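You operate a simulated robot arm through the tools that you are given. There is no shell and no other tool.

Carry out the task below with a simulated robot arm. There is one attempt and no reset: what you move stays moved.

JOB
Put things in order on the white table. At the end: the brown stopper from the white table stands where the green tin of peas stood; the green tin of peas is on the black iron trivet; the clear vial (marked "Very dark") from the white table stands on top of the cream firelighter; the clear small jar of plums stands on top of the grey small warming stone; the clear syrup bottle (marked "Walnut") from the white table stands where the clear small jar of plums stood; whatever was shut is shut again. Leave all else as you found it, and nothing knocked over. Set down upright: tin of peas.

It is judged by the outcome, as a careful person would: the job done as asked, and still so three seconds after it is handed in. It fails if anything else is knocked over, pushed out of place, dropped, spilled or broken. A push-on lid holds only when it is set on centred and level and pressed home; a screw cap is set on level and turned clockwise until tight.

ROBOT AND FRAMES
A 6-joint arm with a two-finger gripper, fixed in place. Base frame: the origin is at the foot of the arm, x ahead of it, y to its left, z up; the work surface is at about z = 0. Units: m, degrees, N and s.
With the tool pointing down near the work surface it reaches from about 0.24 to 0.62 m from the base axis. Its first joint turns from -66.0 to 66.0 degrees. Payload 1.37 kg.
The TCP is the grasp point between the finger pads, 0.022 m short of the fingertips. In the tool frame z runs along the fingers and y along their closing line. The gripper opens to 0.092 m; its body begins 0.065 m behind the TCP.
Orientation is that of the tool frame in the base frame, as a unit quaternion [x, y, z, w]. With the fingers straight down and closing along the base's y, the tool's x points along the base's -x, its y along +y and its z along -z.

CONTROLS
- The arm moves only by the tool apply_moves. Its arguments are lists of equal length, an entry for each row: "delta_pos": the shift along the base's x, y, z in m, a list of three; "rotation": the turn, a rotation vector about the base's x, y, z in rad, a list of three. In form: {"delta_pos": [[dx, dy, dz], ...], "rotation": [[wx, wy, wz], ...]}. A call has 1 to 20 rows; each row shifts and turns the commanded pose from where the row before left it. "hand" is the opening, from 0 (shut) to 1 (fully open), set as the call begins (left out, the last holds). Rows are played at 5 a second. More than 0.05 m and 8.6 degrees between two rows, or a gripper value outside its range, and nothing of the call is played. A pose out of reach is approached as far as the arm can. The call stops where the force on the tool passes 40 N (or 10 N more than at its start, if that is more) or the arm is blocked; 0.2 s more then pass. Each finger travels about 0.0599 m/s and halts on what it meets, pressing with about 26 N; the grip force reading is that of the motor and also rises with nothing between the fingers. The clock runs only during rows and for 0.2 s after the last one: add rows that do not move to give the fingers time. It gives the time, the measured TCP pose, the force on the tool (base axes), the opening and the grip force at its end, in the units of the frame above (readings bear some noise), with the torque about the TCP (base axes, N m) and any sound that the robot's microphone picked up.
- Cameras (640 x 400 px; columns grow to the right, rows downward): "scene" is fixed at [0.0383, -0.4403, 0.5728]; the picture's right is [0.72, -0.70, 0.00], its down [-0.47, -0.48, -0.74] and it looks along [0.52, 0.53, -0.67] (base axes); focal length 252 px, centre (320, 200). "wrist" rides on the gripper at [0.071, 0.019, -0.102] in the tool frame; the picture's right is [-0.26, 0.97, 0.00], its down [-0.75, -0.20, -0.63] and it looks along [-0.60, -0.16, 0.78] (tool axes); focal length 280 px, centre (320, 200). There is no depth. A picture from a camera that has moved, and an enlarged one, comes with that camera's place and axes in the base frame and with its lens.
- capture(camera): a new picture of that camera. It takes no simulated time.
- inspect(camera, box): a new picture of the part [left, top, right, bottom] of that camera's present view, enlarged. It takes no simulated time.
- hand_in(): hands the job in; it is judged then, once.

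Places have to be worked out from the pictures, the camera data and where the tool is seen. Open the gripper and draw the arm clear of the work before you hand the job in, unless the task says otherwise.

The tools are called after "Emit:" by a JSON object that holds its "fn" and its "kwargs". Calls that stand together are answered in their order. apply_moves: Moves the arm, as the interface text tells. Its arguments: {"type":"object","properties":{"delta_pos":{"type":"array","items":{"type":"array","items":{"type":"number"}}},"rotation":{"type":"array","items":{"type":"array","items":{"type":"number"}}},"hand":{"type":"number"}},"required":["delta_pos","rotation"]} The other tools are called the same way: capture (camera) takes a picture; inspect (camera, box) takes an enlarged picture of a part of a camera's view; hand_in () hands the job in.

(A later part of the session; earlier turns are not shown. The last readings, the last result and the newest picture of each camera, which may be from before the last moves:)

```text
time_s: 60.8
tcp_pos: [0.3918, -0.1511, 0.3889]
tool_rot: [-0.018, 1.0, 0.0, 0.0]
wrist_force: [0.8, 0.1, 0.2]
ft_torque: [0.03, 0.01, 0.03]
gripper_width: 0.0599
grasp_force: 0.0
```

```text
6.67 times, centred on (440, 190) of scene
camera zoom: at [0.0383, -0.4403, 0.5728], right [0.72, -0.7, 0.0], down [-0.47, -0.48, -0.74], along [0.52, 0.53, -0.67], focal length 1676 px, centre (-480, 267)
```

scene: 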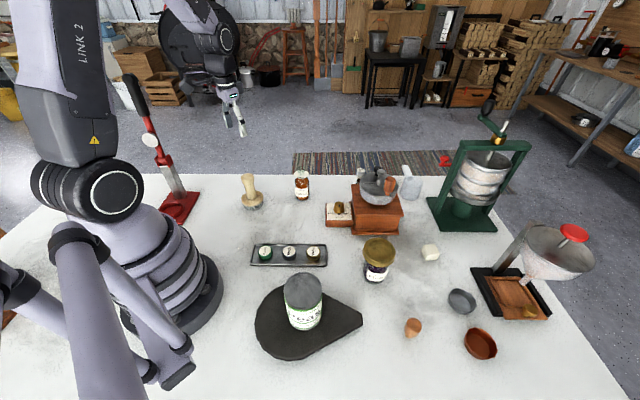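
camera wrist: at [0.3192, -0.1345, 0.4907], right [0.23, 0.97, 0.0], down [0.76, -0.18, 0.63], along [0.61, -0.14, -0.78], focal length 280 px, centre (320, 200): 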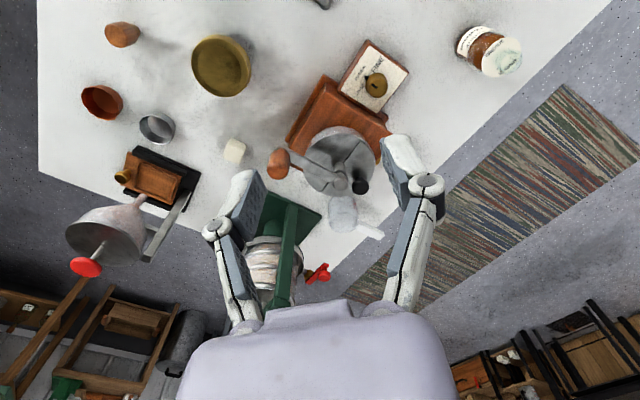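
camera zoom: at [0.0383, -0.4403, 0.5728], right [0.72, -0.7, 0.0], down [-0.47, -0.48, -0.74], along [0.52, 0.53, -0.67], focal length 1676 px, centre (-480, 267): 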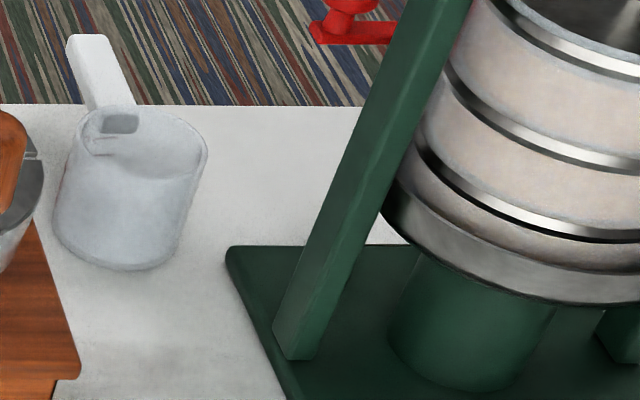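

I haven't yet seen the right-rear part of the table (near the robot's right side, below the scene picture). I'll turn the camera to look that way.

Emit:
{"fn": "apply_moves", "kwargs": {"delta_pos": [[-0.01, 0, 0], [-0.01, 0, 0], [-0.01, 0, 0], [-0.01, 0, 0], [-0.01, 0, 0], [0, 0, 0], [0, 0, 0], [0, 0, 0], [0, 0, 0], [0, 0, 0], [0, 0, 0], [0, 0, 0], [0, 0, 0]], "rotation": [[0, 0, -0.036], [0, 0, -0.1428], [0, 0, -0.1428], [0, 0, -0.1428], [0, 0, -0.1428], [0, 0, -0.1428], [0, 0, -0.1428], [0, 0, -0.1428], [0, 0, -0.1428], [0, 0, -0.1428], [0, 0, -0.1428], [0, 0, -0.1428], [0, 0, 0]]}}

Emit:
{"fn": "capture", "kwargs": {"camera": "wrist"}}

Emit:
{"fn": "capture", "kwargs": {"camera": "scene"}}

```text
time_s: 63.6
tcp_pos: [0.3402, -0.1532, 0.3881]
tool_rot: [0.707, 0.707, 0.0, 0.001]
wrist_force: [-0.7, -0.2, -0.3]
ft_torque: [0.0, 0.0, 0.0]
gripper_width: 0.0598
grasp_force: 0.1
```

```text
taken
camera wrist: at [0.3603, -0.0801, 0.4907], right [0.97, -0.26, 0.0], down [-0.2, -0.75, 0.63], along [-0.16, -0.6, -0.78], focal length 280 px, centre (320, 200)
```

wrist: 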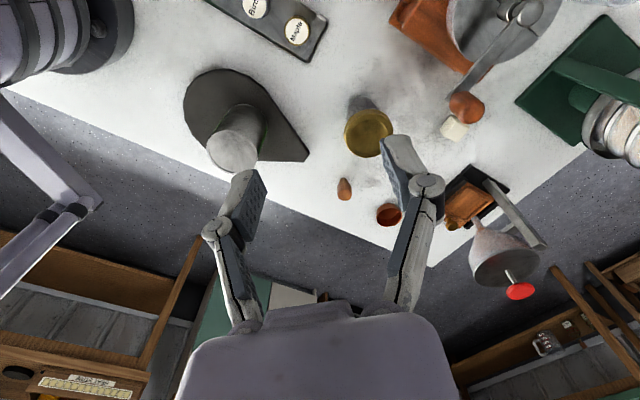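

```text
taken
```

scene: 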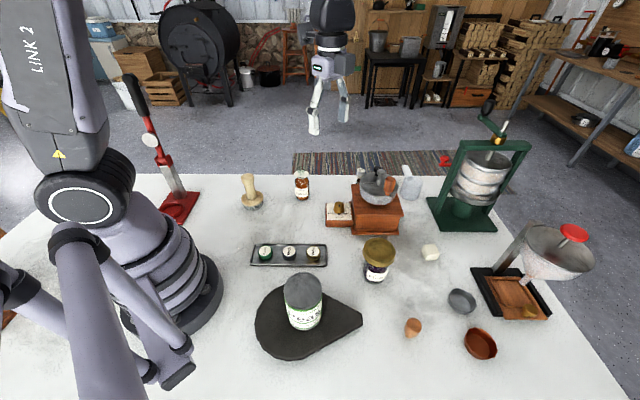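

No further objects on the table's right-rear. Let me look much closer at the two fluted tins and the remaining grey things.

Emit:
{"fn": "inspect", "kwargs": {"camera": "scene", "box": [440, 280, 500, 365]}}

Emit:
{"fn": "inspect", "kwargs": {"camera": "scene", "box": [340, 160, 420, 240]}}

Emit:
{"fn": "inspect", "kwargs": {"camera": "scene", "box": [350, 225, 400, 290]}}

Emit:
{"fn": "inspect", "kwargs": {"camera": "scene", "box": [500, 210, 620, 330]}}

```text
4.71 times, centred on (470, 322) of scene
camera zoom: at [0.0383, -0.4403, 0.5728], right [0.72, -0.7, 0.0], down [-0.47, -0.48, -0.74], along [0.52, 0.53, -0.67], focal length 1183 px, centre (-386, -376)
```

zoom: 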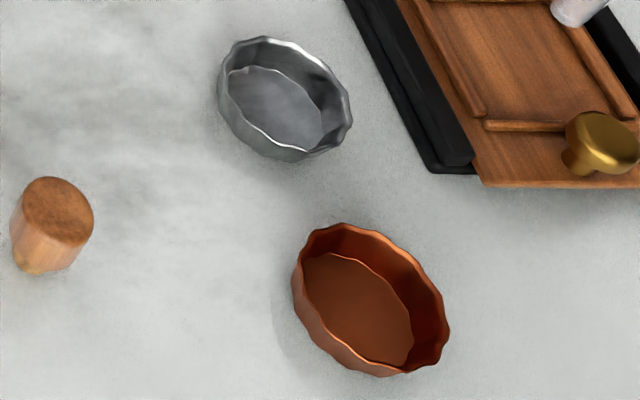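

```text
5.00 times, centred on (380, 200) of scene
camera zoom: at [0.0383, -0.4403, 0.5728], right [0.72, -0.7, 0.0], down [-0.47, -0.48, -0.74], along [0.52, 0.53, -0.67], focal length 1257 px, centre (20, 200)
```

zoom: 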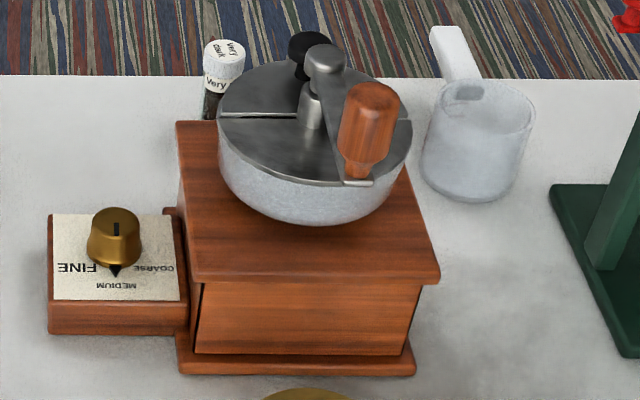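

```text
6.15 times, centred on (375, 258) of scene
camera zoom: at [0.0383, -0.4403, 0.5728], right [0.72, -0.7, 0.0], down [-0.47, -0.48, -0.74], along [0.52, 0.53, -0.67], focal length 1548 px, centre (-18, -154)
```

zoom: 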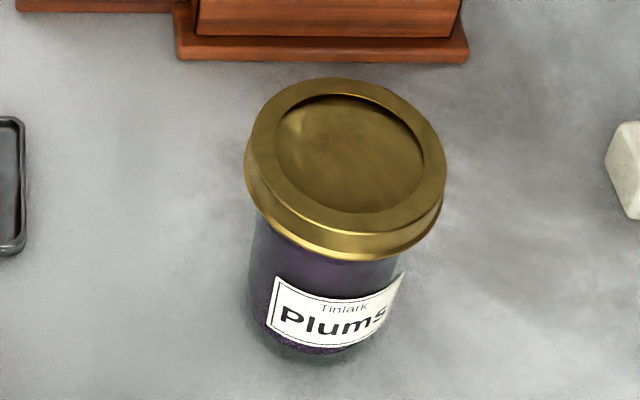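

```text
3.33 times, centred on (560, 270) of scene
camera zoom: at [0.0383, -0.4403, 0.5728], right [0.72, -0.7, 0.0], down [-0.47, -0.48, -0.74], along [0.52, 0.53, -0.67], focal length 838 px, centre (-480, -33)
```

zoom: 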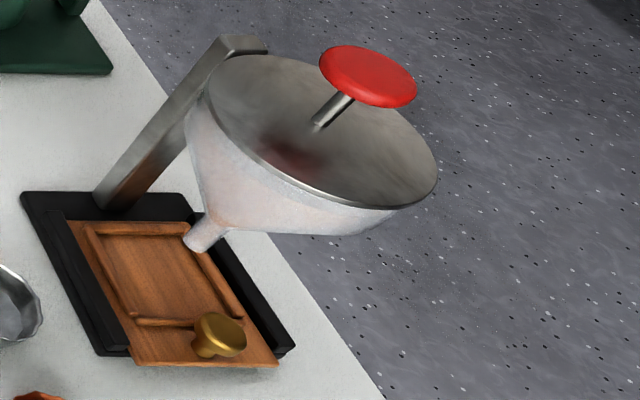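

Everything else is accounted for; I'll keep looking for the stone as I go. Next I go toward the vial behind the grinder and view that hidden area up close.

Emit:
{"fn": "apply_moves", "kwargs": {"delta_pos": [[0.01, 0.016, 0], [0.01, 0.016, 0], [0.01, 0.016, 0], [0.01, 0.016, 0], [0.01, 0.016, 0], [0.01, 0.017, 0], [0.01, 0.017, 0], [0.01, 0.017, 0], [0.01, 0.017, 0], [0.01, 0.017, -0.02], [0.01, 0.017, -0.03], [0.01, 0, -0.03], [0, 0, 0]], "rotation": [[0, 0, 0.1428], [0, 0, 0.1428], [0, 0, 0.1428], [0, 0, 0.1428], [0, 0, 0.1428], [0, 0, 0.1428], [0, 0, 0.1428], [0, 0, 0.1428], [0, 0, 0.1428], [0, 0, 0.1428], [0, 0, 0.1428], [0, 0, 0], [0, 0, 0]]}}

Emit:
{"fn": "capture", "kwargs": {"camera": "wrist"}}

Emit:
{"fn": "capture", "kwargs": {"camera": "scene"}}

```text
time_s: 66.4
tcp_pos: [0.4616, 0.0307, 0.3074]
tool_rot: [-0.002, 1.0, 0.0, 0.001]
wrist_force: [-0.4, 0.2, -0.9]
ft_torque: [0.0, 0.0, 0.02]
gripper_width: 0.0601
grasp_force: 0.1
```

```text
taken
camera wrist: at [0.3904, 0.0509, 0.4096], right [0.26, 0.97, 0.0], down [0.75, -0.2, 0.63], along [0.6, -0.16, -0.78], focal length 280 px, centre (320, 200)
```

wrist: 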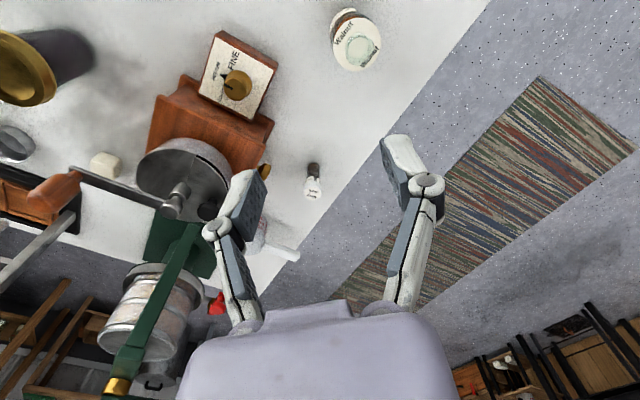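

```text
taken
```

scene: 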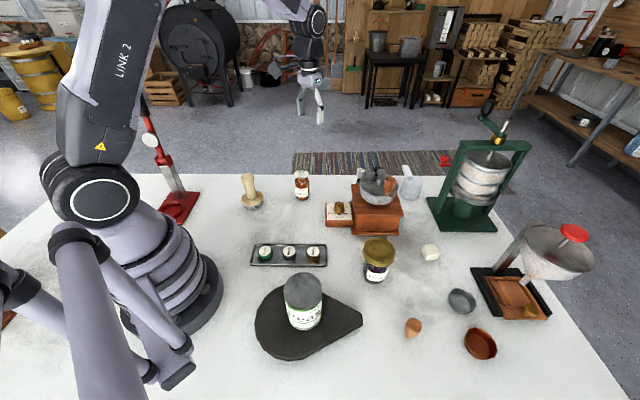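

Emit:
{"fn": "inspect", "kwargs": {"camera": "wrist", "box": [270, 130, 350, 220]}}

Emit:
{"fn": "inspect", "kwargs": {"camera": "wrist", "box": [310, 0, 400, 80]}}

Emit:
{"fn": "inspect", "kwargs": {"camera": "wrist", "box": [120, 20, 290, 230]}}

```text
4.44 times, centred on (310, 175) of wrist
camera zoom: at [0.3904, 0.0509, 0.4096], right [0.26, 0.97, 0.0], down [0.75, -0.2, 0.63], along [0.6, -0.16, -0.78], focal length 1246 px, centre (364, 311)
```

zoom: 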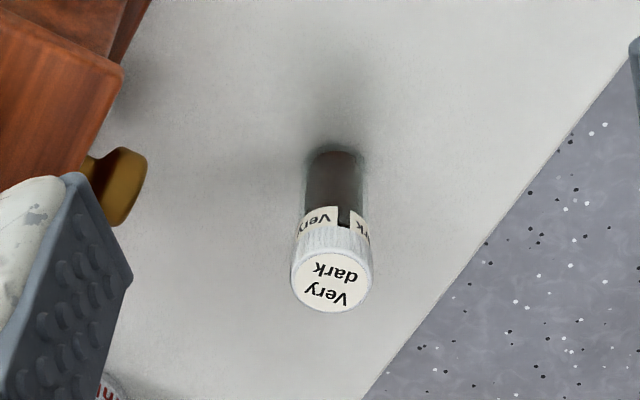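

```text
5.00 times, centred on (355, 40) of wrist
camera zoom: at [0.3904, 0.0509, 0.4096], right [0.26, 0.97, 0.0], down [0.75, -0.2, 0.63], along [0.6, -0.16, -0.78], focal length 1402 px, centre (145, 1000)
```

zoom: 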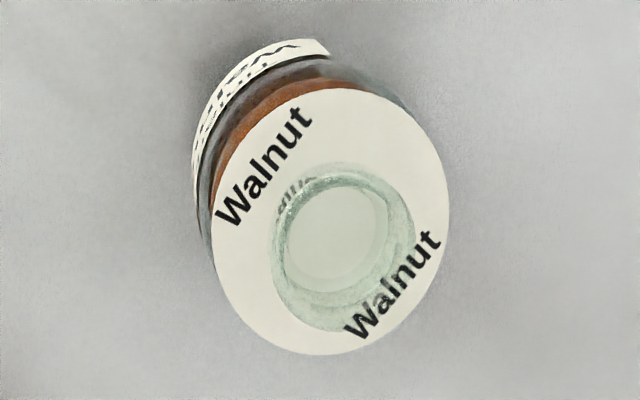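

```text
1.90 times, centred on (205, 125) of wrist
camera zoom: at [0.3904, 0.0509, 0.4096], right [0.26, 0.97, 0.0], down [0.75, -0.2, 0.63], along [0.6, -0.16, -0.78], focal length 534 px, centre (539, 343)
```

zoom: 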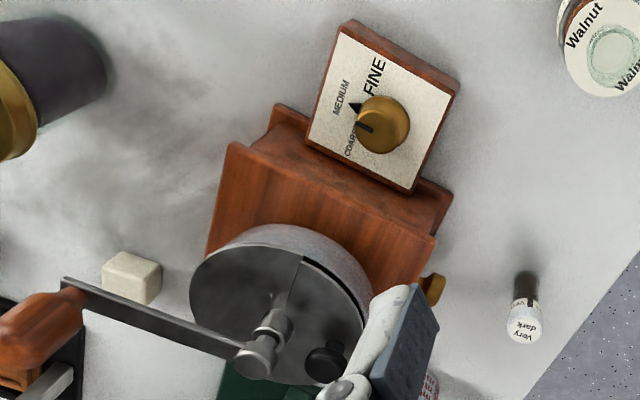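

The vial is at about (0.636, -0.027), ~0.073 tall — just past vertical-tool reach, so I'll tilt the fingers ~15° outward (about the closing line) and keep that tilt through pick and place so it stays upright. Moving to a high pre-grasp.

Emit:
{"fn": "apply_moves", "kwargs": {"delta_pos": [[0.03, -0.0143, 0], [0.03, -0.0143, -0.01], [0.03, -0.0143, -0.02], [0.03, -0.0143, -0.02], [0, 0, 0]], "rotation": [[0, 0, 0], [0, -0.131, 0], [0, -0.131, 0], [0, 0, 0], [0, 0, 0]], "hand": 0.5}}

Emit:
{"fn": "capture", "kwargs": {"camera": "wrist"}}

Emit:
{"fn": "capture", "kwargs": {"camera": "scene"}}

```text
time_s: 67.6
tcp_pos: [0.5806, -0.0281, 0.2565]
tool_rot: [0.0, 0.991, 0.001, 0.131]
wrist_force: [-0.7, 0.3, 0.4]
ft_torque: [-0.02, 0.02, -0.02]
gripper_width: 0.0459
grasp_force: 0.0
```

```text
taken
camera wrist: at [0.4853, -0.0075, 0.3374], right [0.25, 0.97, 0.07], down [0.57, -0.2, 0.8], along [0.79, -0.16, -0.6], focal length 280 px, centre (320, 200)
```

wrist: 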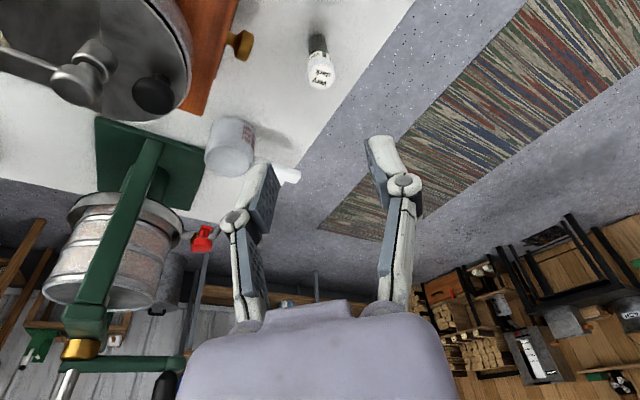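

```text
taken
```

scene: 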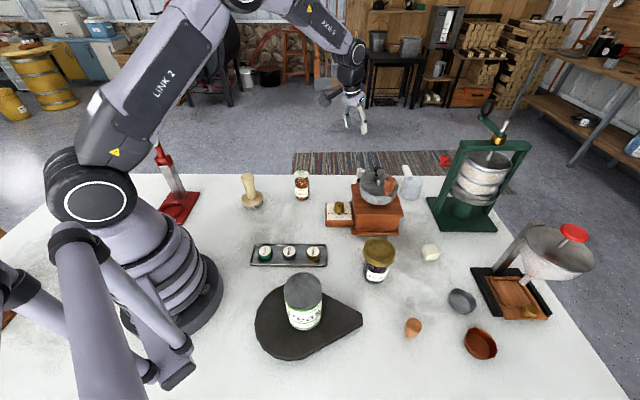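

Emit:
{"fn": "inspect", "kwargs": {"camera": "wrist", "box": [280, 10, 360, 110]}}

Emit:
{"fn": "inspect", "kwargs": {"camera": "wrist", "box": [80, 0, 340, 220]}}

```text
4.00 times, centred on (320, 60) of wrist
camera zoom: at [0.4853, -0.0075, 0.3374], right [0.25, 0.97, 0.07], down [0.57, -0.2, 0.8], along [0.79, -0.16, -0.6], focal length 1122 px, centre (320, 760)
```

zoom: 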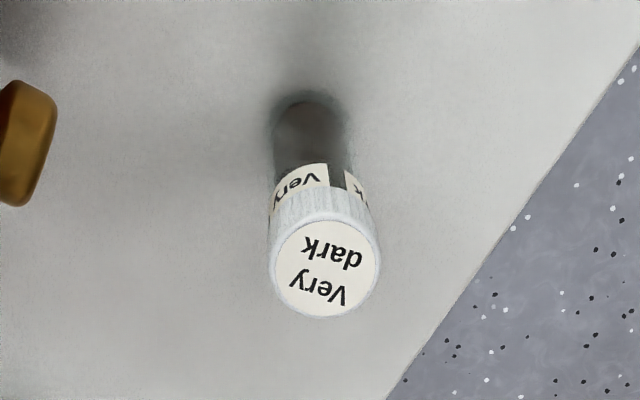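

```text
1.82 times, centred on (210, 110) of wrist
camera zoom: at [0.4853, -0.0075, 0.3374], right [0.25, 0.97, 0.07], down [0.57, -0.2, 0.8], along [0.79, -0.16, -0.6], focal length 510 px, centre (520, 364)
```

zoom: 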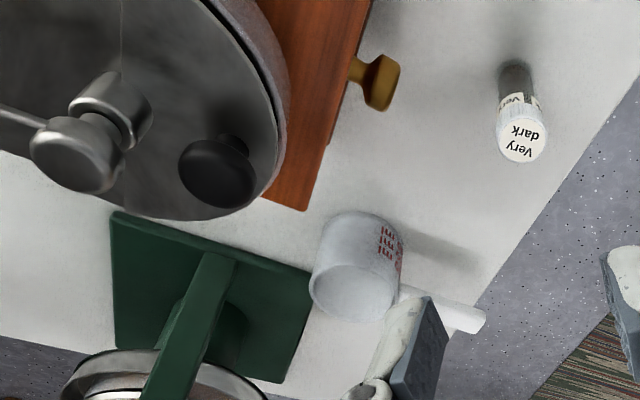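

Vial refined to about (0.634, -0.026), top at ~0.075; nothing hidden behind the grinder. Moving over it and partway down.

Emit:
{"fn": "apply_moves", "kwargs": {"delta_pos": [[0.018, 0.0007, -0.02], [0.018, 0.0007, -0.025], [0.0174, 0.0007, -0.03], [0, 0, -0.03], [0, 0, 0]], "rotation": [[0, 0, 0], [0, 0, 0], [0, 0, 0], [0, 0, 0], [0, 0, 0]]}}

Emit:
{"fn": "capture", "kwargs": {"camera": "wrist"}}

Emit:
{"fn": "inspect", "kwargs": {"camera": "scene", "box": [310, 80, 450, 220]}}

```text
time_s: 68.8
tcp_pos: [0.6321, -0.0285, 0.1533]
tool_rot: [-0.001, 0.992, 0.0, 0.13]
wrist_force: [0.0, -0.1, 0.3]
ft_torque: [0.0, -0.02, -0.02]
gripper_width: 0.0459
grasp_force: 0.1
```

```text
taken
camera wrist: at [0.538, -0.0081, 0.2345], right [0.25, 0.97, 0.07], down [0.57, -0.2, 0.8], along [0.79, -0.16, -0.6], focal length 280 px, centre (320, 200)
```

wrist: 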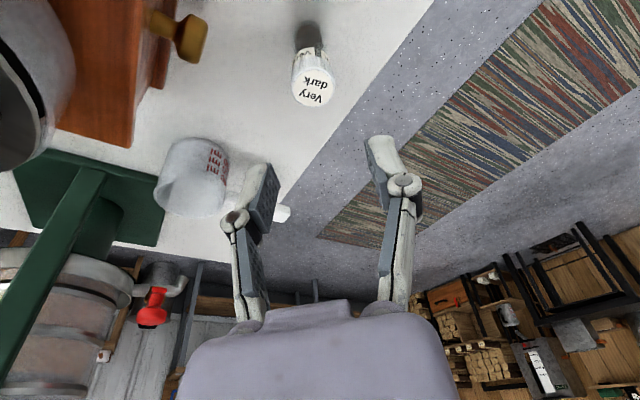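

```text
2.86 times, centred on (380, 150) of scene
camera zoom: at [0.0383, -0.4403, 0.5728], right [0.72, -0.7, 0.0], down [-0.47, -0.48, -0.74], along [0.52, 0.53, -0.67], focal length 718 px, centre (149, 343)
```

zoom: 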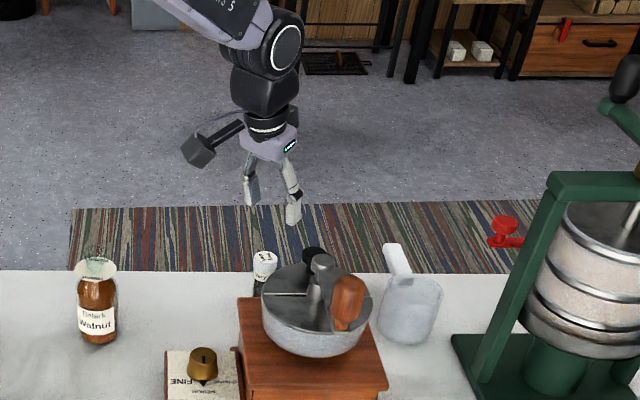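

Vial confirmed at (0.634, -0.0265). Small correction, then down to grasp height.

Emit:
{"fn": "apply_moves", "kwargs": {"delta_pos": [[0.0015, 0.002, -0.03], [0, 0, -0.03], [0, 0, -0.03], [0, 0, -0.015], [0, 0, -0.01], [0, 0, 0]], "rotation": [[0, 0, 0], [0, 0, 0], [0, 0, 0], [0, 0, 0], [0, 0, 0], [0, 0, 0]]}}

Emit:
{"fn": "capture", "kwargs": {"camera": "wrist"}}

Emit:
{"fn": "inspect", "kwargs": {"camera": "scene", "box": [310, 80, 450, 220]}}

```text
time_s: 70.2
tcp_pos: [0.6368, -0.0241, 0.0392]
tool_rot: [0.0, 0.991, 0.0, 0.131]
wrist_force: [0.1, -0.5, -0.8]
ft_torque: [-0.02, -0.02, -0.01]
gripper_width: 0.046
grasp_force: 0.0
```

```text
taken
camera wrist: at [0.5419, -0.0038, 0.1199], right [0.25, 0.97, 0.07], down [0.57, -0.2, 0.8], along [0.79, -0.16, -0.6], focal length 280 px, centre (320, 200)
```

wrist: 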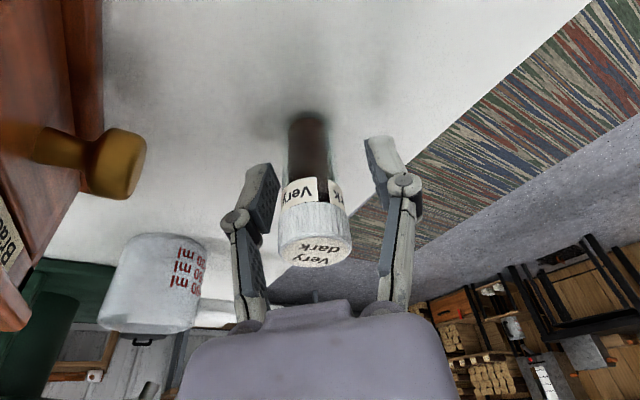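

```text
2.86 times, centred on (380, 150) of scene
camera zoom: at [0.0383, -0.4403, 0.5728], right [0.72, -0.7, 0.0], down [-0.47, -0.48, -0.74], along [0.52, 0.53, -0.67], focal length 718 px, centre (149, 343)
```

zoom: 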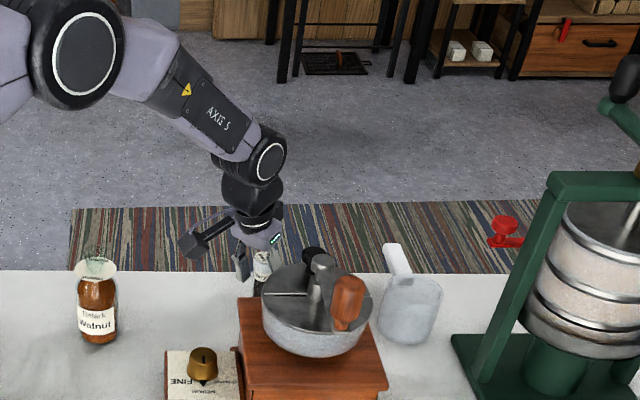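

The vial is between the fingers; a 2 mm sideways correction, then close gently.

Emit:
{"fn": "apply_moves", "kwargs": {"delta_pos": [[0, -0.0018, -0.001], [0, 0, 0]], "rotation": [[0, 0, 0], [0, 0, 0]]}}

Emit:
{"fn": "apply_moves", "kwargs": {"delta_pos": [[0, 0, 0], [0, 0, 0], [0, 0, 0], [0, 0, 0]], "rotation": [[0, 0, 0], [0, 0, 0], [0, 0, 0], [0, 0, 0]], "hand": 0.0}}

Emit:
{"fn": "capture", "kwargs": {"camera": "wrist"}}

```text
time_s: 70.8
tcp_pos: [0.6356, -0.0276, 0.039]
tool_rot: [-0.001, 0.991, 0.0, 0.131]
wrist_force: [0.4, -0.3, -0.1]
ft_torque: [0.02, 0.02, 0.01]
gripper_width: 0.0459
grasp_force: 0.1
```

```text
time_s: 71.8
tcp_pos: [0.636, -0.0265, 0.0384]
tool_rot: [-0.001, 0.991, 0.0, 0.131]
wrist_force: [-1.3, 0.2, -0.4]
ft_torque: [-0.03, 0.03, -0.02]
gripper_width: 0.0245
grasp_force: 26.3
```

```text
taken
camera wrist: at [0.5414, -0.0057, 0.1183], right [0.25, 0.97, 0.07], down [0.57, -0.2, 0.8], along [0.79, -0.16, -0.6], focal length 280 px, centre (320, 200)
```

wrist: 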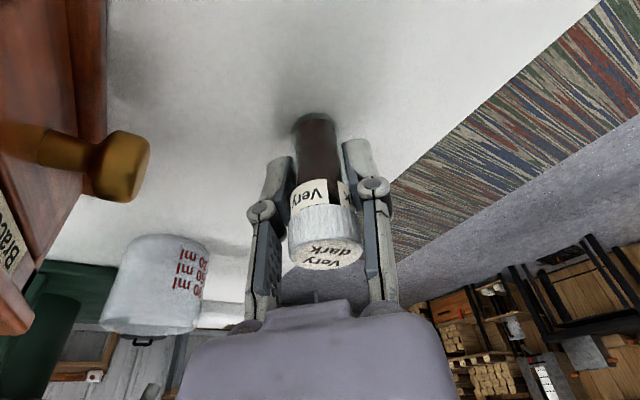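

Vial gripped (0.0245 m). Lifting gently first, then high over the grinder.

Emit:
{"fn": "apply_moves", "kwargs": {"delta_pos": [[0, 0, 0.004], [0, 0, 0.008], [0, 0, 0.02], [0, 0, 0]], "rotation": [[0, 0, 0], [0, 0, 0], [0, 0, 0], [0, 0, 0]]}}

Emit:
{"fn": "capture", "kwargs": {"camera": "wrist"}}

Emit:
{"fn": "inspect", "kwargs": {"camera": "scene", "box": [310, 100, 430, 220]}}

```text
time_s: 72.8
tcp_pos: [0.6356, -0.0251, 0.067]
tool_rot: [0.0, 0.992, 0.0, 0.13]
wrist_force: [0.3, -0.7, 0.0]
ft_torque: [-0.01, 0.0, -0.02]
gripper_width: 0.0248
grasp_force: 25.8
```

```text
taken
camera wrist: at [0.5402, -0.0047, 0.1481], right [0.25, 0.97, 0.07], down [0.57, -0.2, 0.8], along [0.79, -0.16, -0.6], focal length 280 px, centre (320, 200)
```

wrist: 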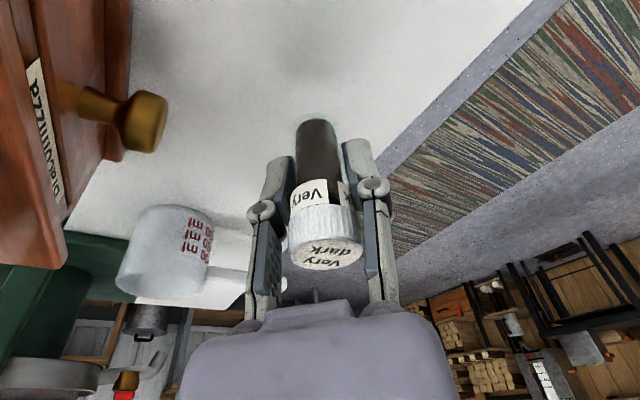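

```text
3.33 times, centred on (370, 160) of scene
camera zoom: at [0.0383, -0.4403, 0.5728], right [0.72, -0.7, 0.0], down [-0.47, -0.48, -0.74], along [0.52, 0.53, -0.67], focal length 838 px, centre (153, 333)
```

zoom: 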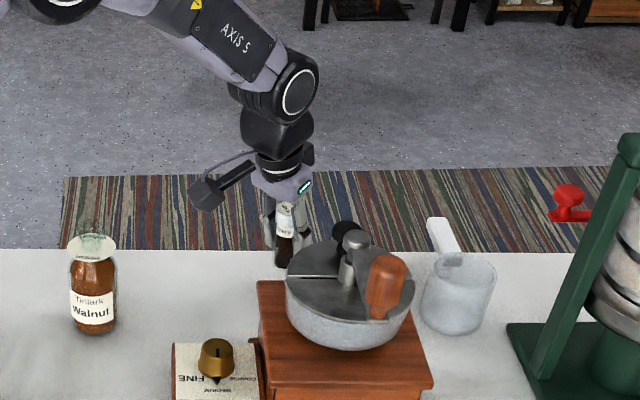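

The vial is held upright and clear. Now raising high and swinging over the grinder toward the firelighter, turning the tool with the arm so the tilt stays radial.

Emit:
{"fn": "apply_moves", "kwargs": {"delta_pos": [[-0.01, 0, 0.04], [-0.015, 0, 0.045], [-0.015, 0, 0.045], [-0.01, 0, 0.045], [-0.01, 0, 0.04], [0, 0, 0.04], [-0.013, -0.0416, 0], [-0.013, -0.0416, 0], [-0.013, -0.0416, 0], [-0.013, -0.0416, 0], [-0.013, -0.0416, 0], [-0.013, -0.0416, 0], [-0.013, -0.0416, 0], [0, 0, 0]], "rotation": [[0, 0, 0], [0, 0, 0], [0, 0, 0], [0, 0, 0], [0, 0, 0], [0, 0, 0], [0, 0, -0.09], [0, 0, -0.09], [0, 0, -0.09], [0, 0, -0.09], [0, 0, -0.09], [0, 0, -0.09], [0, 0, 0], [0, 0, 0]]}}

Emit:
{"fn": "capture", "kwargs": {"camera": "wrist"}}

Emit:
{"fn": "capture", "kwargs": {"camera": "scene"}}

```text
time_s: 75.8
tcp_pos: [0.4867, -0.316, 0.3239]
tool_rot: [0.264, 0.956, -0.034, 0.126]
wrist_force: [-0.3, -0.4, 0.4]
ft_torque: [0.0, 0.0, 0.0]
gripper_width: 0.0245
grasp_force: 26.1
```

```text
taken
camera wrist: at [0.4139, -0.2492, 0.4043], right [0.71, 0.7, 0.07], down [0.38, -0.47, 0.8], along [0.59, -0.54, -0.6], focal length 280 px, centre (320, 200)
```

wrist: 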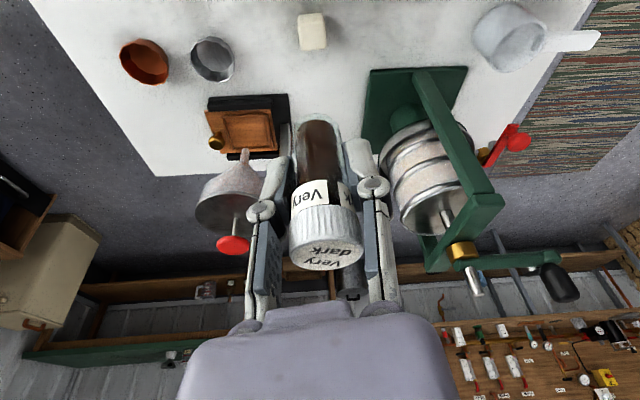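

```text
taken
```

scene: 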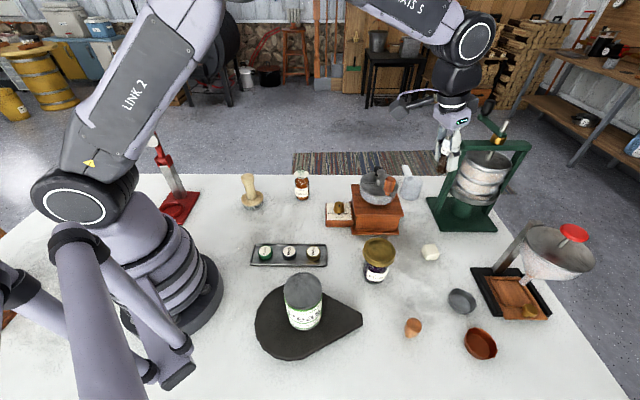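

Emit:
{"fn": "inspect", "kwargs": {"camera": "wrist", "box": [270, 0, 350, 70]}}

Emit:
{"fn": "inspect", "kwargs": {"camera": "scene", "box": [405, 230, 455, 280]}}

```text
5.71 times, centred on (310, 35) of wrist
camera zoom: at [0.4139, -0.2492, 0.4043], right [0.71, 0.7, 0.07], down [0.38, -0.47, 0.8], along [0.59, -0.54, -0.6], focal length 1602 px, centre (377, 1143)
```

zoom: 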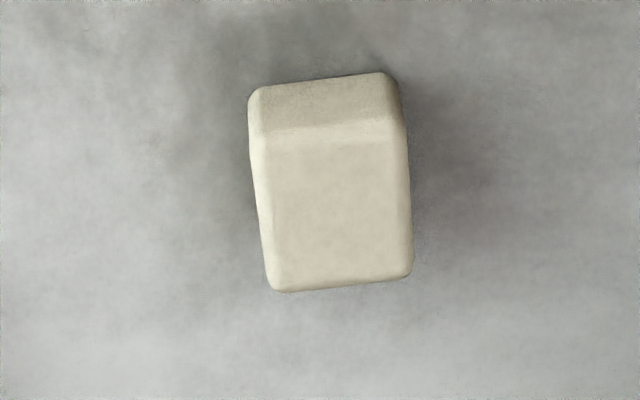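

```text
8.00 times, centred on (430, 255) of scene
camera zoom: at [0.0382, -0.4403, 0.5728], right [0.72, -0.7, 0.0], down [-0.47, -0.48, -0.74], along [0.52, 0.53, -0.67], focal length 2012 px, centre (-560, -240)
```

zoom: 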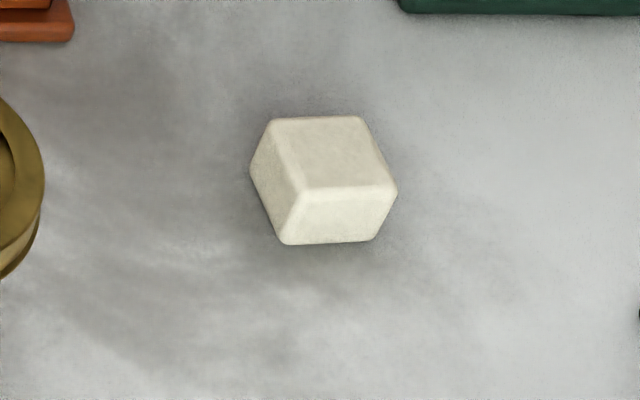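

The firelighter's top is at about (0.540, -0.3535, z≈0.021), ~3 cm wide. I'll turn the tool slightly so its camera clears the grinder's crank handle, move above the firelighter and descend partway.

Emit:
{"fn": "apply_moves", "kwargs": {"delta_pos": [[0.0178, -0.0125, 0], [0.0178, -0.0125, 0], [0.0177, -0.0125, -0.03], [0, 0, -0.04], [0, 0, -0.04], [0, 0, -0.04], [0, 0, -0.02], [0, 0, 0]], "rotation": [[0, 0, 0.085], [0, 0, 0.085], [0, 0, 0], [0, 0, 0], [0, 0, 0], [0, 0, 0], [0, 0, 0], [0, 0, 0]]}}

Emit:
{"fn": "capture", "kwargs": {"camera": "wrist"}}

Emit:
{"fn": "inspect", "kwargs": {"camera": "scene", "box": [350, 150, 510, 300]}}

```text
time_s: 77.6
tcp_pos: [0.5407, -0.3535, 0.154]
tool_rot: [0.182, 0.975, -0.024, 0.129]
wrist_force: [0.5, 0.4, 0.1]
ft_torque: [-0.01, -0.01, -0.01]
gripper_width: 0.0246
grasp_force: 26.1
```

```text
taken
camera wrist: at [0.458, -0.2992, 0.2341], right [0.58, 0.81, 0.07], down [0.45, -0.39, 0.8], along [0.67, -0.44, -0.6], focal length 280 px, centre (320, 200)
```

wrist: 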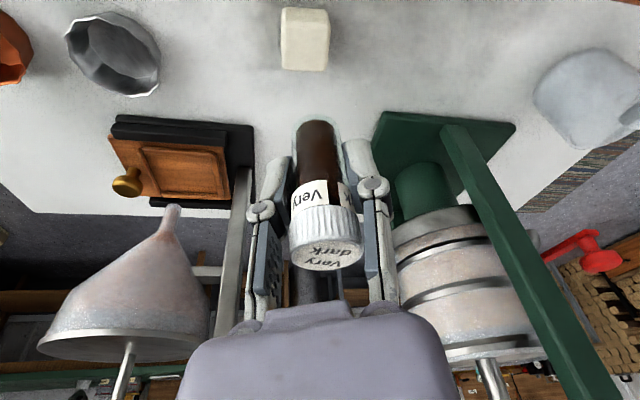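

```text
2.67 times, centred on (430, 225) of scene
camera zoom: at [0.0383, -0.4403, 0.5728], right [0.72, -0.7, 0.0], down [-0.47, -0.48, -0.74], along [0.52, 0.53, -0.67], focal length 671 px, centre (27, 133)
```

zoom: 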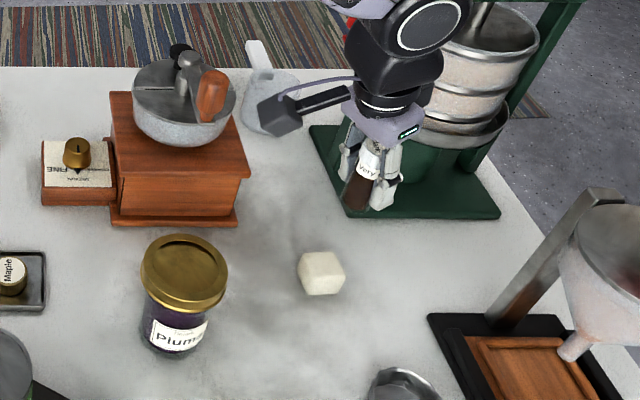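

Emit:
{"fn": "inspect", "kwargs": {"camera": "wrist", "box": [260, 0, 350, 80]}}

```text
5.00 times, centred on (305, 40) of wrist
camera zoom: at [0.458, -0.2992, 0.2341], right [0.58, 0.81, 0.07], down [0.45, -0.39, 0.8], along [0.67, -0.44, -0.6], focal length 1402 px, centre (395, 1000)
```

zoom: 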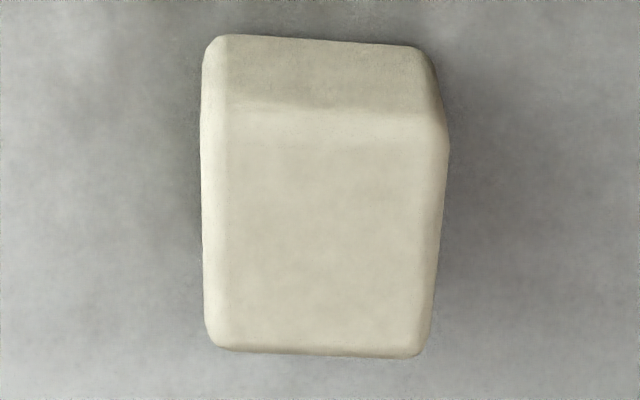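

Emit:
{"fn": "inspect", "kwargs": {"camera": "wrist", "box": [270, 100, 380, 280]}}

```text
2.22 times, centred on (325, 190) of wrist
camera zoom: at [0.458, -0.2992, 0.2341], right [0.58, 0.81, 0.07], down [0.45, -0.39, 0.8], along [0.67, -0.44, -0.6], focal length 623 px, centre (309, 222)
```

zoom: 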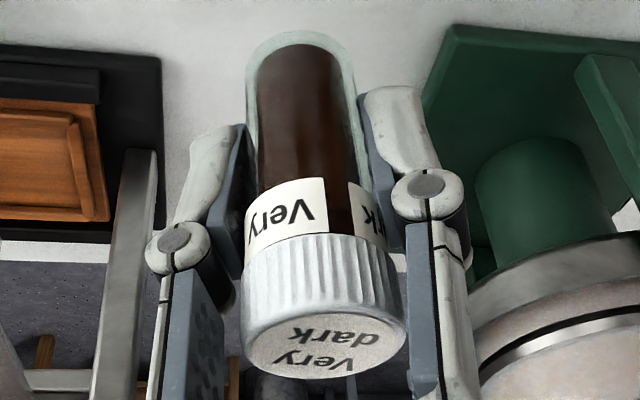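

The block and vial line up within ~2 mm. I'll nudge and descend to just above the block, then look.

Emit:
{"fn": "apply_moves", "kwargs": {"delta_pos": [[-0.0008, -0.0015, -0.03], [0, 0, -0.03], [0, 0, -0.017], [0, 0, 0]], "rotation": [[0, 0, 0], [0, 0, 0], [0, 0, 0], [0, 0, 0]]}}

Emit:
{"fn": "inspect", "kwargs": {"camera": "scene", "box": [390, 190, 470, 280]}}

Emit:
{"fn": "capture", "kwargs": {"camera": "wrist"}}

```text
time_s: 78.6
tcp_pos: [0.5375, -0.3526, 0.0767]
tool_rot: [0.182, 0.975, -0.024, 0.128]
wrist_force: [-0.5, -0.1, -0.9]
ft_torque: [-0.02, -0.01, 0.02]
gripper_width: 0.0249
grasp_force: 26.0
```

```text
4.44 times, centred on (430, 235) of scene
camera zoom: at [0.0383, -0.4403, 0.5728], right [0.72, -0.7, 0.0], down [-0.47, -0.48, -0.74], along [0.52, 0.53, -0.67], focal length 1118 px, centre (-169, 44)
```

zoom: 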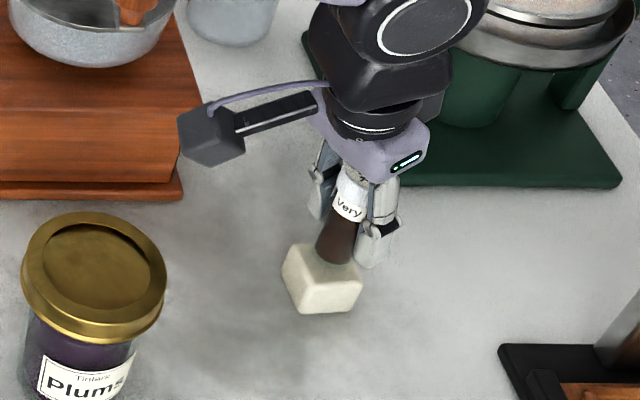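

```text
taken
camera wrist: at [0.4547, -0.2993, 0.1563], right [0.58, 0.81, 0.07], down [0.45, -0.39, 0.8], along [0.67, -0.44, -0.6], focal length 280 px, centre (320, 200)
```

wrist: 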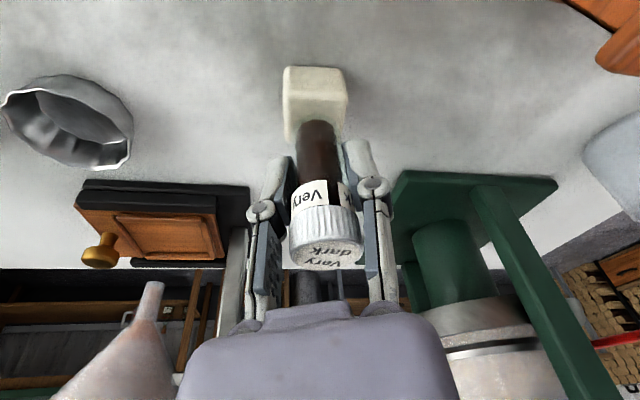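

Emit:
{"fn": "inspect", "kwargs": {"camera": "scene", "box": [412, 220, 452, 265]}}

Emit:
{"fn": "inspect", "kwargs": {"camera": "wrist", "box": [270, 50, 380, 200]}}

```text
8.89 times, centred on (432, 242) of scene
camera zoom: at [0.0383, -0.4403, 0.5728], right [0.72, -0.7, 0.0], down [-0.47, -0.48, -0.74], along [0.52, 0.53, -0.67], focal length 2235 px, centre (-676, -178)
```

zoom: 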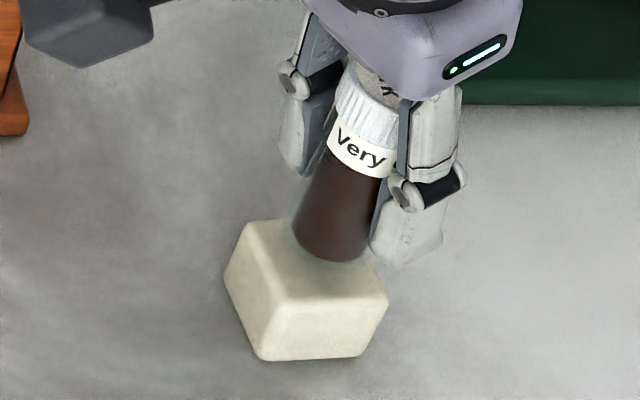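

```text
2.67 times, centred on (325, 125) of wrist
camera zoom: at [0.4547, -0.2993, 0.1563], right [0.58, 0.81, 0.07], down [0.45, -0.39, 0.8], along [0.67, -0.44, -0.6], focal length 748 px, centre (307, 400)
```

zoom: 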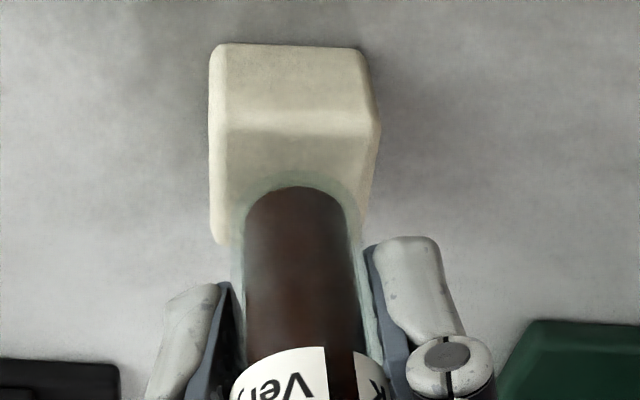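

The vial looks possibly leaning relative to the block's vertical edges; I'll zoom in to check before placing.

Emit:
{"fn": "inspect", "kwargs": {"camera": "scene", "box": [424, 222, 448, 256]}}

Emit:
{"fn": "inspect", "kwargs": {"camera": "wrist", "box": [250, 100, 400, 290]}}

```text
11.76 times, centred on (436, 239) of scene
camera zoom: at [0.0383, -0.4403, 0.5728], right [0.72, -0.7, 0.0], down [-0.47, -0.48, -0.74], along [0.52, 0.53, -0.67], focal length 2958 px, centre (-1045, -259)
```

zoom: 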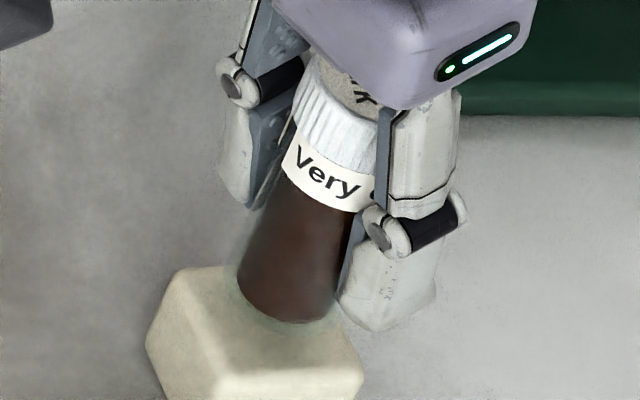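

```text
2.11 times, centred on (325, 195) of wrist
camera zoom: at [0.4547, -0.2993, 0.1563], right [0.58, 0.81, 0.07], down [0.45, -0.39, 0.8], along [0.67, -0.44, -0.6], focal length 590 px, centre (310, 210)
```

zoom: 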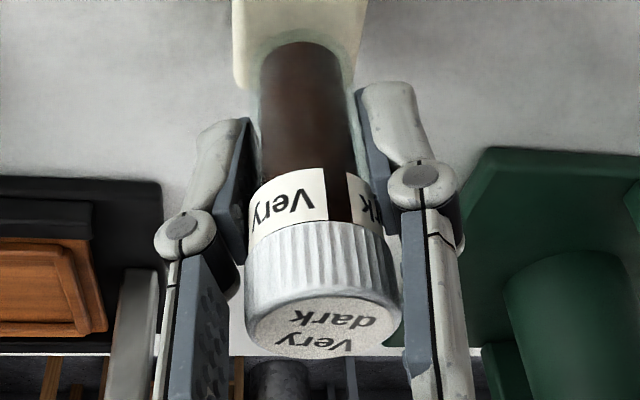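

Emit:
{"fn": "inspect", "kwargs": {"camera": "scene", "box": [427, 224, 445, 250]}}

Emit:
{"fn": "inspect", "kwargs": {"camera": "scene", "box": [420, 236, 446, 266]}}

```text
15.38 times, centred on (436, 237) of scene
camera zoom: at [0.0383, -0.4403, 0.5728], right [0.72, -0.7, 0.0], down [-0.47, -0.48, -0.74], along [0.52, 0.53, -0.67], focal length 3869 px, centre (-1465, -369)
```

zoom: 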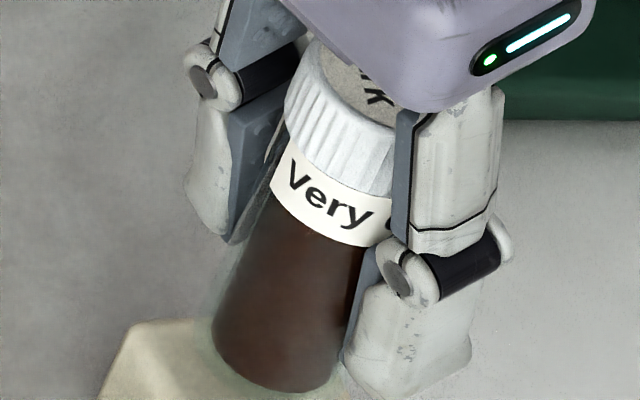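

```text
13.33 times, centred on (433, 251) of scene
camera zoom: at [0.0383, -0.4403, 0.5728], right [0.72, -0.7, 0.0], down [-0.47, -0.48, -0.74], along [0.52, 0.53, -0.67], focal length 3353 px, centre (-1187, -480)
```

zoom: 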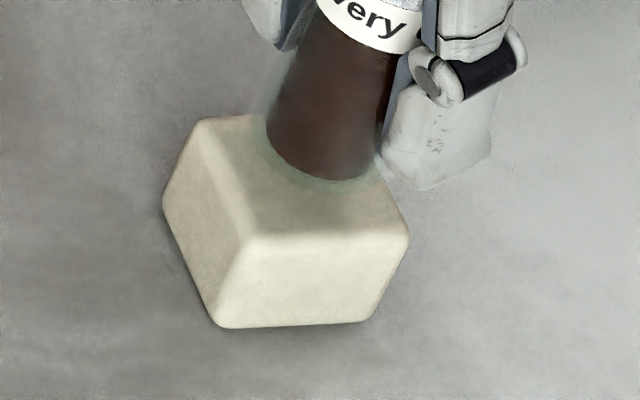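

On closer look the vial's clear (left) edge is parallel to vertical — it is upright; the other edge is just hidden by the pad. I'll take extra pose readings to average the noise before the final lowering.

Emit:
{"fn": "apply_moves", "kwargs": {"delta_pos": [[0, 0, 0]], "rotation": [[0, 0, 0]]}}

Emit:
{"fn": "apply_moves", "kwargs": {"delta_pos": [[0, 0, 0]], "rotation": [[0, 0, 0]]}}

Emit:
{"fn": "apply_moves", "kwargs": {"delta_pos": [[0, 0, 0]], "rotation": [[0, 0, 0]]}}

```text
time_s: 79.0
tcp_pos: [0.5356, -0.3525, 0.0765]
tool_rot: [0.182, 0.975, -0.024, 0.128]
wrist_force: [0.2, -0.6, -0.6]
ft_torque: [-0.01, 0.01, 0.01]
gripper_width: 0.0247
grasp_force: 25.5
```

```text
time_s: 79.4
tcp_pos: [0.5358, -0.3536, 0.0757]
tool_rot: [0.181, 0.975, -0.024, 0.129]
wrist_force: [0.0, -0.5, 0.5]
ft_torque: [-0.03, 0.03, 0.0]
gripper_width: 0.0246
grasp_force: 25.7
```

```text
time_s: 79.8
tcp_pos: [0.5361, -0.3536, 0.0767]
tool_rot: [0.181, 0.975, -0.024, 0.129]
wrist_force: [-0.1, -0.4, -1.2]
ft_torque: [0.0, 0.03, -0.01]
gripper_width: 0.0244
grasp_force: 25.5
```

Averaged TCP is (0.536, -0.353); by the image the vial needs about +2 mm in x. I'll shift and lower to just above contact.

Emit:
{"fn": "apply_moves", "kwargs": {"delta_pos": [[0.002, 0, -0.004], [0, 0, -0.004], [0, 0, -0.003], [0, 0, 0]], "rotation": [[0, 0, 0], [0, 0, 0], [0, 0, 0], [0, 0, 0]]}}

Emit:
{"fn": "inspect", "kwargs": {"camera": "scene", "box": [420, 236, 446, 266]}}

```text
time_s: 80.8
tcp_pos: [0.5394, -0.3539, 0.0684]
tool_rot: [0.181, 0.975, -0.025, 0.13]
wrist_force: [-1.4, 0.3, 12.8]
ft_torque: [0.03, 0.07, 0.04]
gripper_width: 0.0246
grasp_force: 25.9
```

```text
13.33 times, centred on (433, 251) of scene
camera zoom: at [0.0382, -0.4402, 0.5728], right [0.72, -0.7, 0.0], down [-0.47, -0.48, -0.74], along [0.52, 0.53, -0.67], focal length 3353 px, centre (-1187, -480)
```

zoom: 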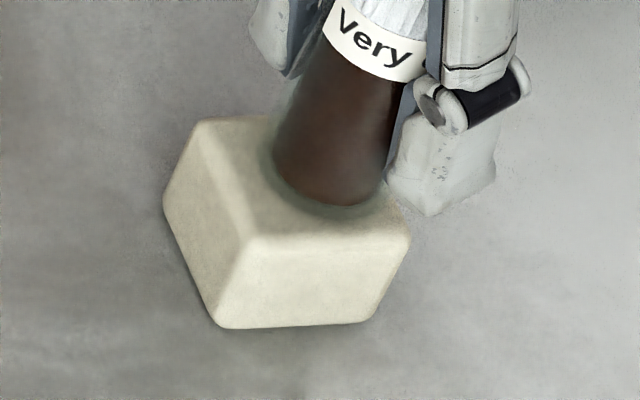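

Contact came earlier than expected (block is 0.030 tall), so the vial sits about 6 mm too far out on the block. I'll lift a few mm, shift back in x, and look again.

Emit:
{"fn": "apply_moves", "kwargs": {"delta_pos": [[0, 0, 0.003], [0, 0, 0.003], [-0.003, 0.0004, 0], [-0.003, 0.0004, 0], [0, 0, 0]], "rotation": [[0, 0, 0], [0, 0, 0], [0, 0, 0], [0, 0, 0], [0, 0, 0]]}}

Emit:
{"fn": "inspect", "kwargs": {"camera": "scene", "box": [420, 236, 446, 266]}}

Emit:
{"fn": "inspect", "kwargs": {"camera": "wrist", "box": [270, 50, 380, 200]}}

```text
time_s: 82.0
tcp_pos: [0.5321, -0.3544, 0.0722]
tool_rot: [0.181, 0.975, -0.024, 0.129]
wrist_force: [1.1, 0.2, 0.6]
ft_torque: [0.02, 0.0, -0.02]
gripper_width: 0.0246
grasp_force: 25.8
```

```text
13.33 times, centred on (433, 251) of scene
camera zoom: at [0.0383, -0.4403, 0.5728], right [0.72, -0.7, 0.0], down [-0.47, -0.48, -0.74], along [0.52, 0.53, -0.67], focal length 3353 px, centre (-1187, -480)
```

zoom: 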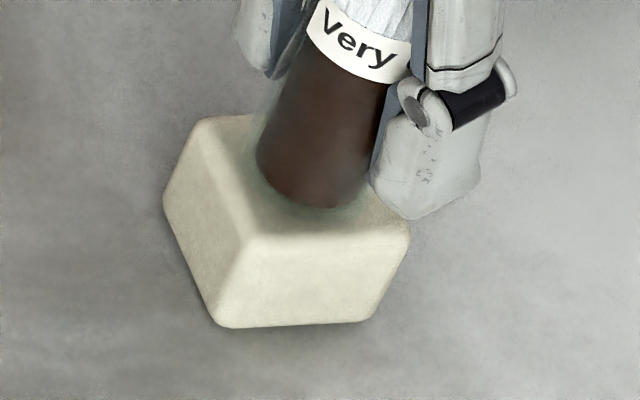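

```text
2.67 times, centred on (325, 125) of wrist
camera zoom: at [0.4507, -0.3006, 0.1524], right [0.58, 0.81, 0.07], down [0.45, -0.39, 0.8], along [0.67, -0.44, -0.6], focal length 748 px, centre (307, 400)
```

zoom: 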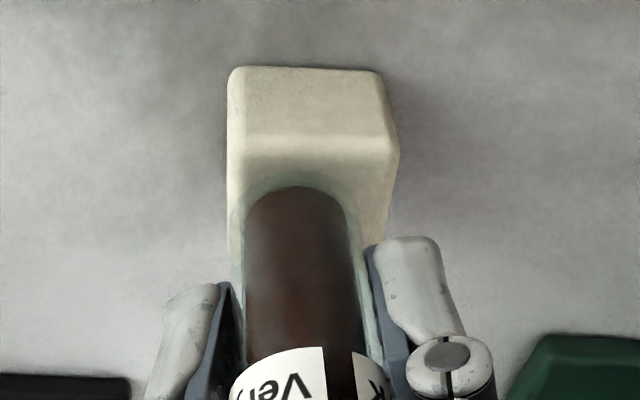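

Now both cameras show the vial centred on the block within ~1–2 mm. Lowering slowly to contact.

Emit:
{"fn": "apply_moves", "kwargs": {"delta_pos": [[0.0005, 0.0008, -0.002], [0, 0, -0.0015], [0, 0, 0]], "rotation": [[0, 0, 0], [0, 0, 0], [0, 0, 0]]}}

Emit:
{"fn": "apply_moves", "kwargs": {"delta_pos": [[0, 0, -0.0007], [0, 0, 0]], "rotation": [[0, 0, 0], [0, 0, 0]]}}

```text
time_s: 82.8
tcp_pos: [0.5336, -0.353, 0.0691]
tool_rot: [0.182, 0.975, -0.024, 0.128]
wrist_force: [-0.6, -0.4, -0.8]
ft_torque: [-0.01, 0.0, 0.0]
gripper_width: 0.0247
grasp_force: 26.3
```

```text
time_s: 83.4
tcp_pos: [0.5337, -0.3545, 0.0689]
tool_rot: [0.181, 0.975, -0.024, 0.128]
wrist_force: [0.8, -1.2, -0.7]
ft_torque: [0.0, 0.01, -0.06]
gripper_width: 0.0245
grasp_force: 26.6
```

Emit:
{"fn": "apply_moves", "kwargs": {"delta_pos": [[0, 0, -0.0007], [0, 0, 0]], "rotation": [[0, 0, 0], [0, 0, 0]]}}

Emit:
{"fn": "inspect", "kwargs": {"camera": "scene", "box": [420, 236, 446, 266]}}

```text
time_s: 84.0
tcp_pos: [0.5345, -0.3527, 0.0687]
tool_rot: [0.181, 0.975, -0.023, 0.128]
wrist_force: [-0.2, 0.0, 0.3]
ft_torque: [-0.03, 0.0, -0.02]
gripper_width: 0.0247
grasp_force: 26.3
```

```text
13.33 times, centred on (433, 251) of scene
camera zoom: at [0.0383, -0.4403, 0.5728], right [0.72, -0.7, 0.0], down [-0.47, -0.48, -0.74], along [0.52, 0.53, -0.67], focal length 3353 px, centre (-1187, -480)
```

zoom: 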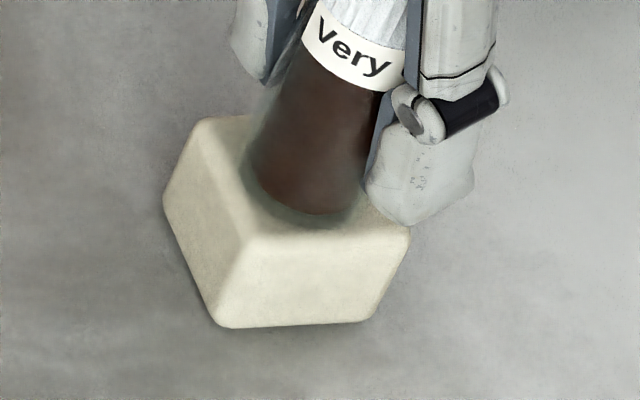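

Nicely centred on the block; not yet touching. A touch lower.

Emit:
{"fn": "apply_moves", "kwargs": {"delta_pos": [[0, 0, -0.0008], [0, 0, 0]], "rotation": [[0, 0, 0], [0, 0, 0]]}}

Emit:
{"fn": "apply_moves", "kwargs": {"delta_pos": [[0, 0, -0.0008], [0, 0, 0]], "rotation": [[0, 0, 0], [0, 0, 0]]}}

```text
time_s: 84.6
tcp_pos: [0.5353, -0.3544, 0.069]
tool_rot: [0.182, 0.975, -0.024, 0.129]
wrist_force: [-0.2, 0.0, 4.2]
ft_torque: [0.06, -0.01, -0.03]
gripper_width: 0.0245
grasp_force: 26.2
```

```text
time_s: 85.2
tcp_pos: [0.5343, -0.3538, 0.0671]
tool_rot: [0.182, 0.974, -0.026, 0.13]
wrist_force: [0.2, 0.7, 9.8]
ft_torque: [0.02, -0.04, 0.01]
gripper_width: 0.0245
grasp_force: 25.9
```

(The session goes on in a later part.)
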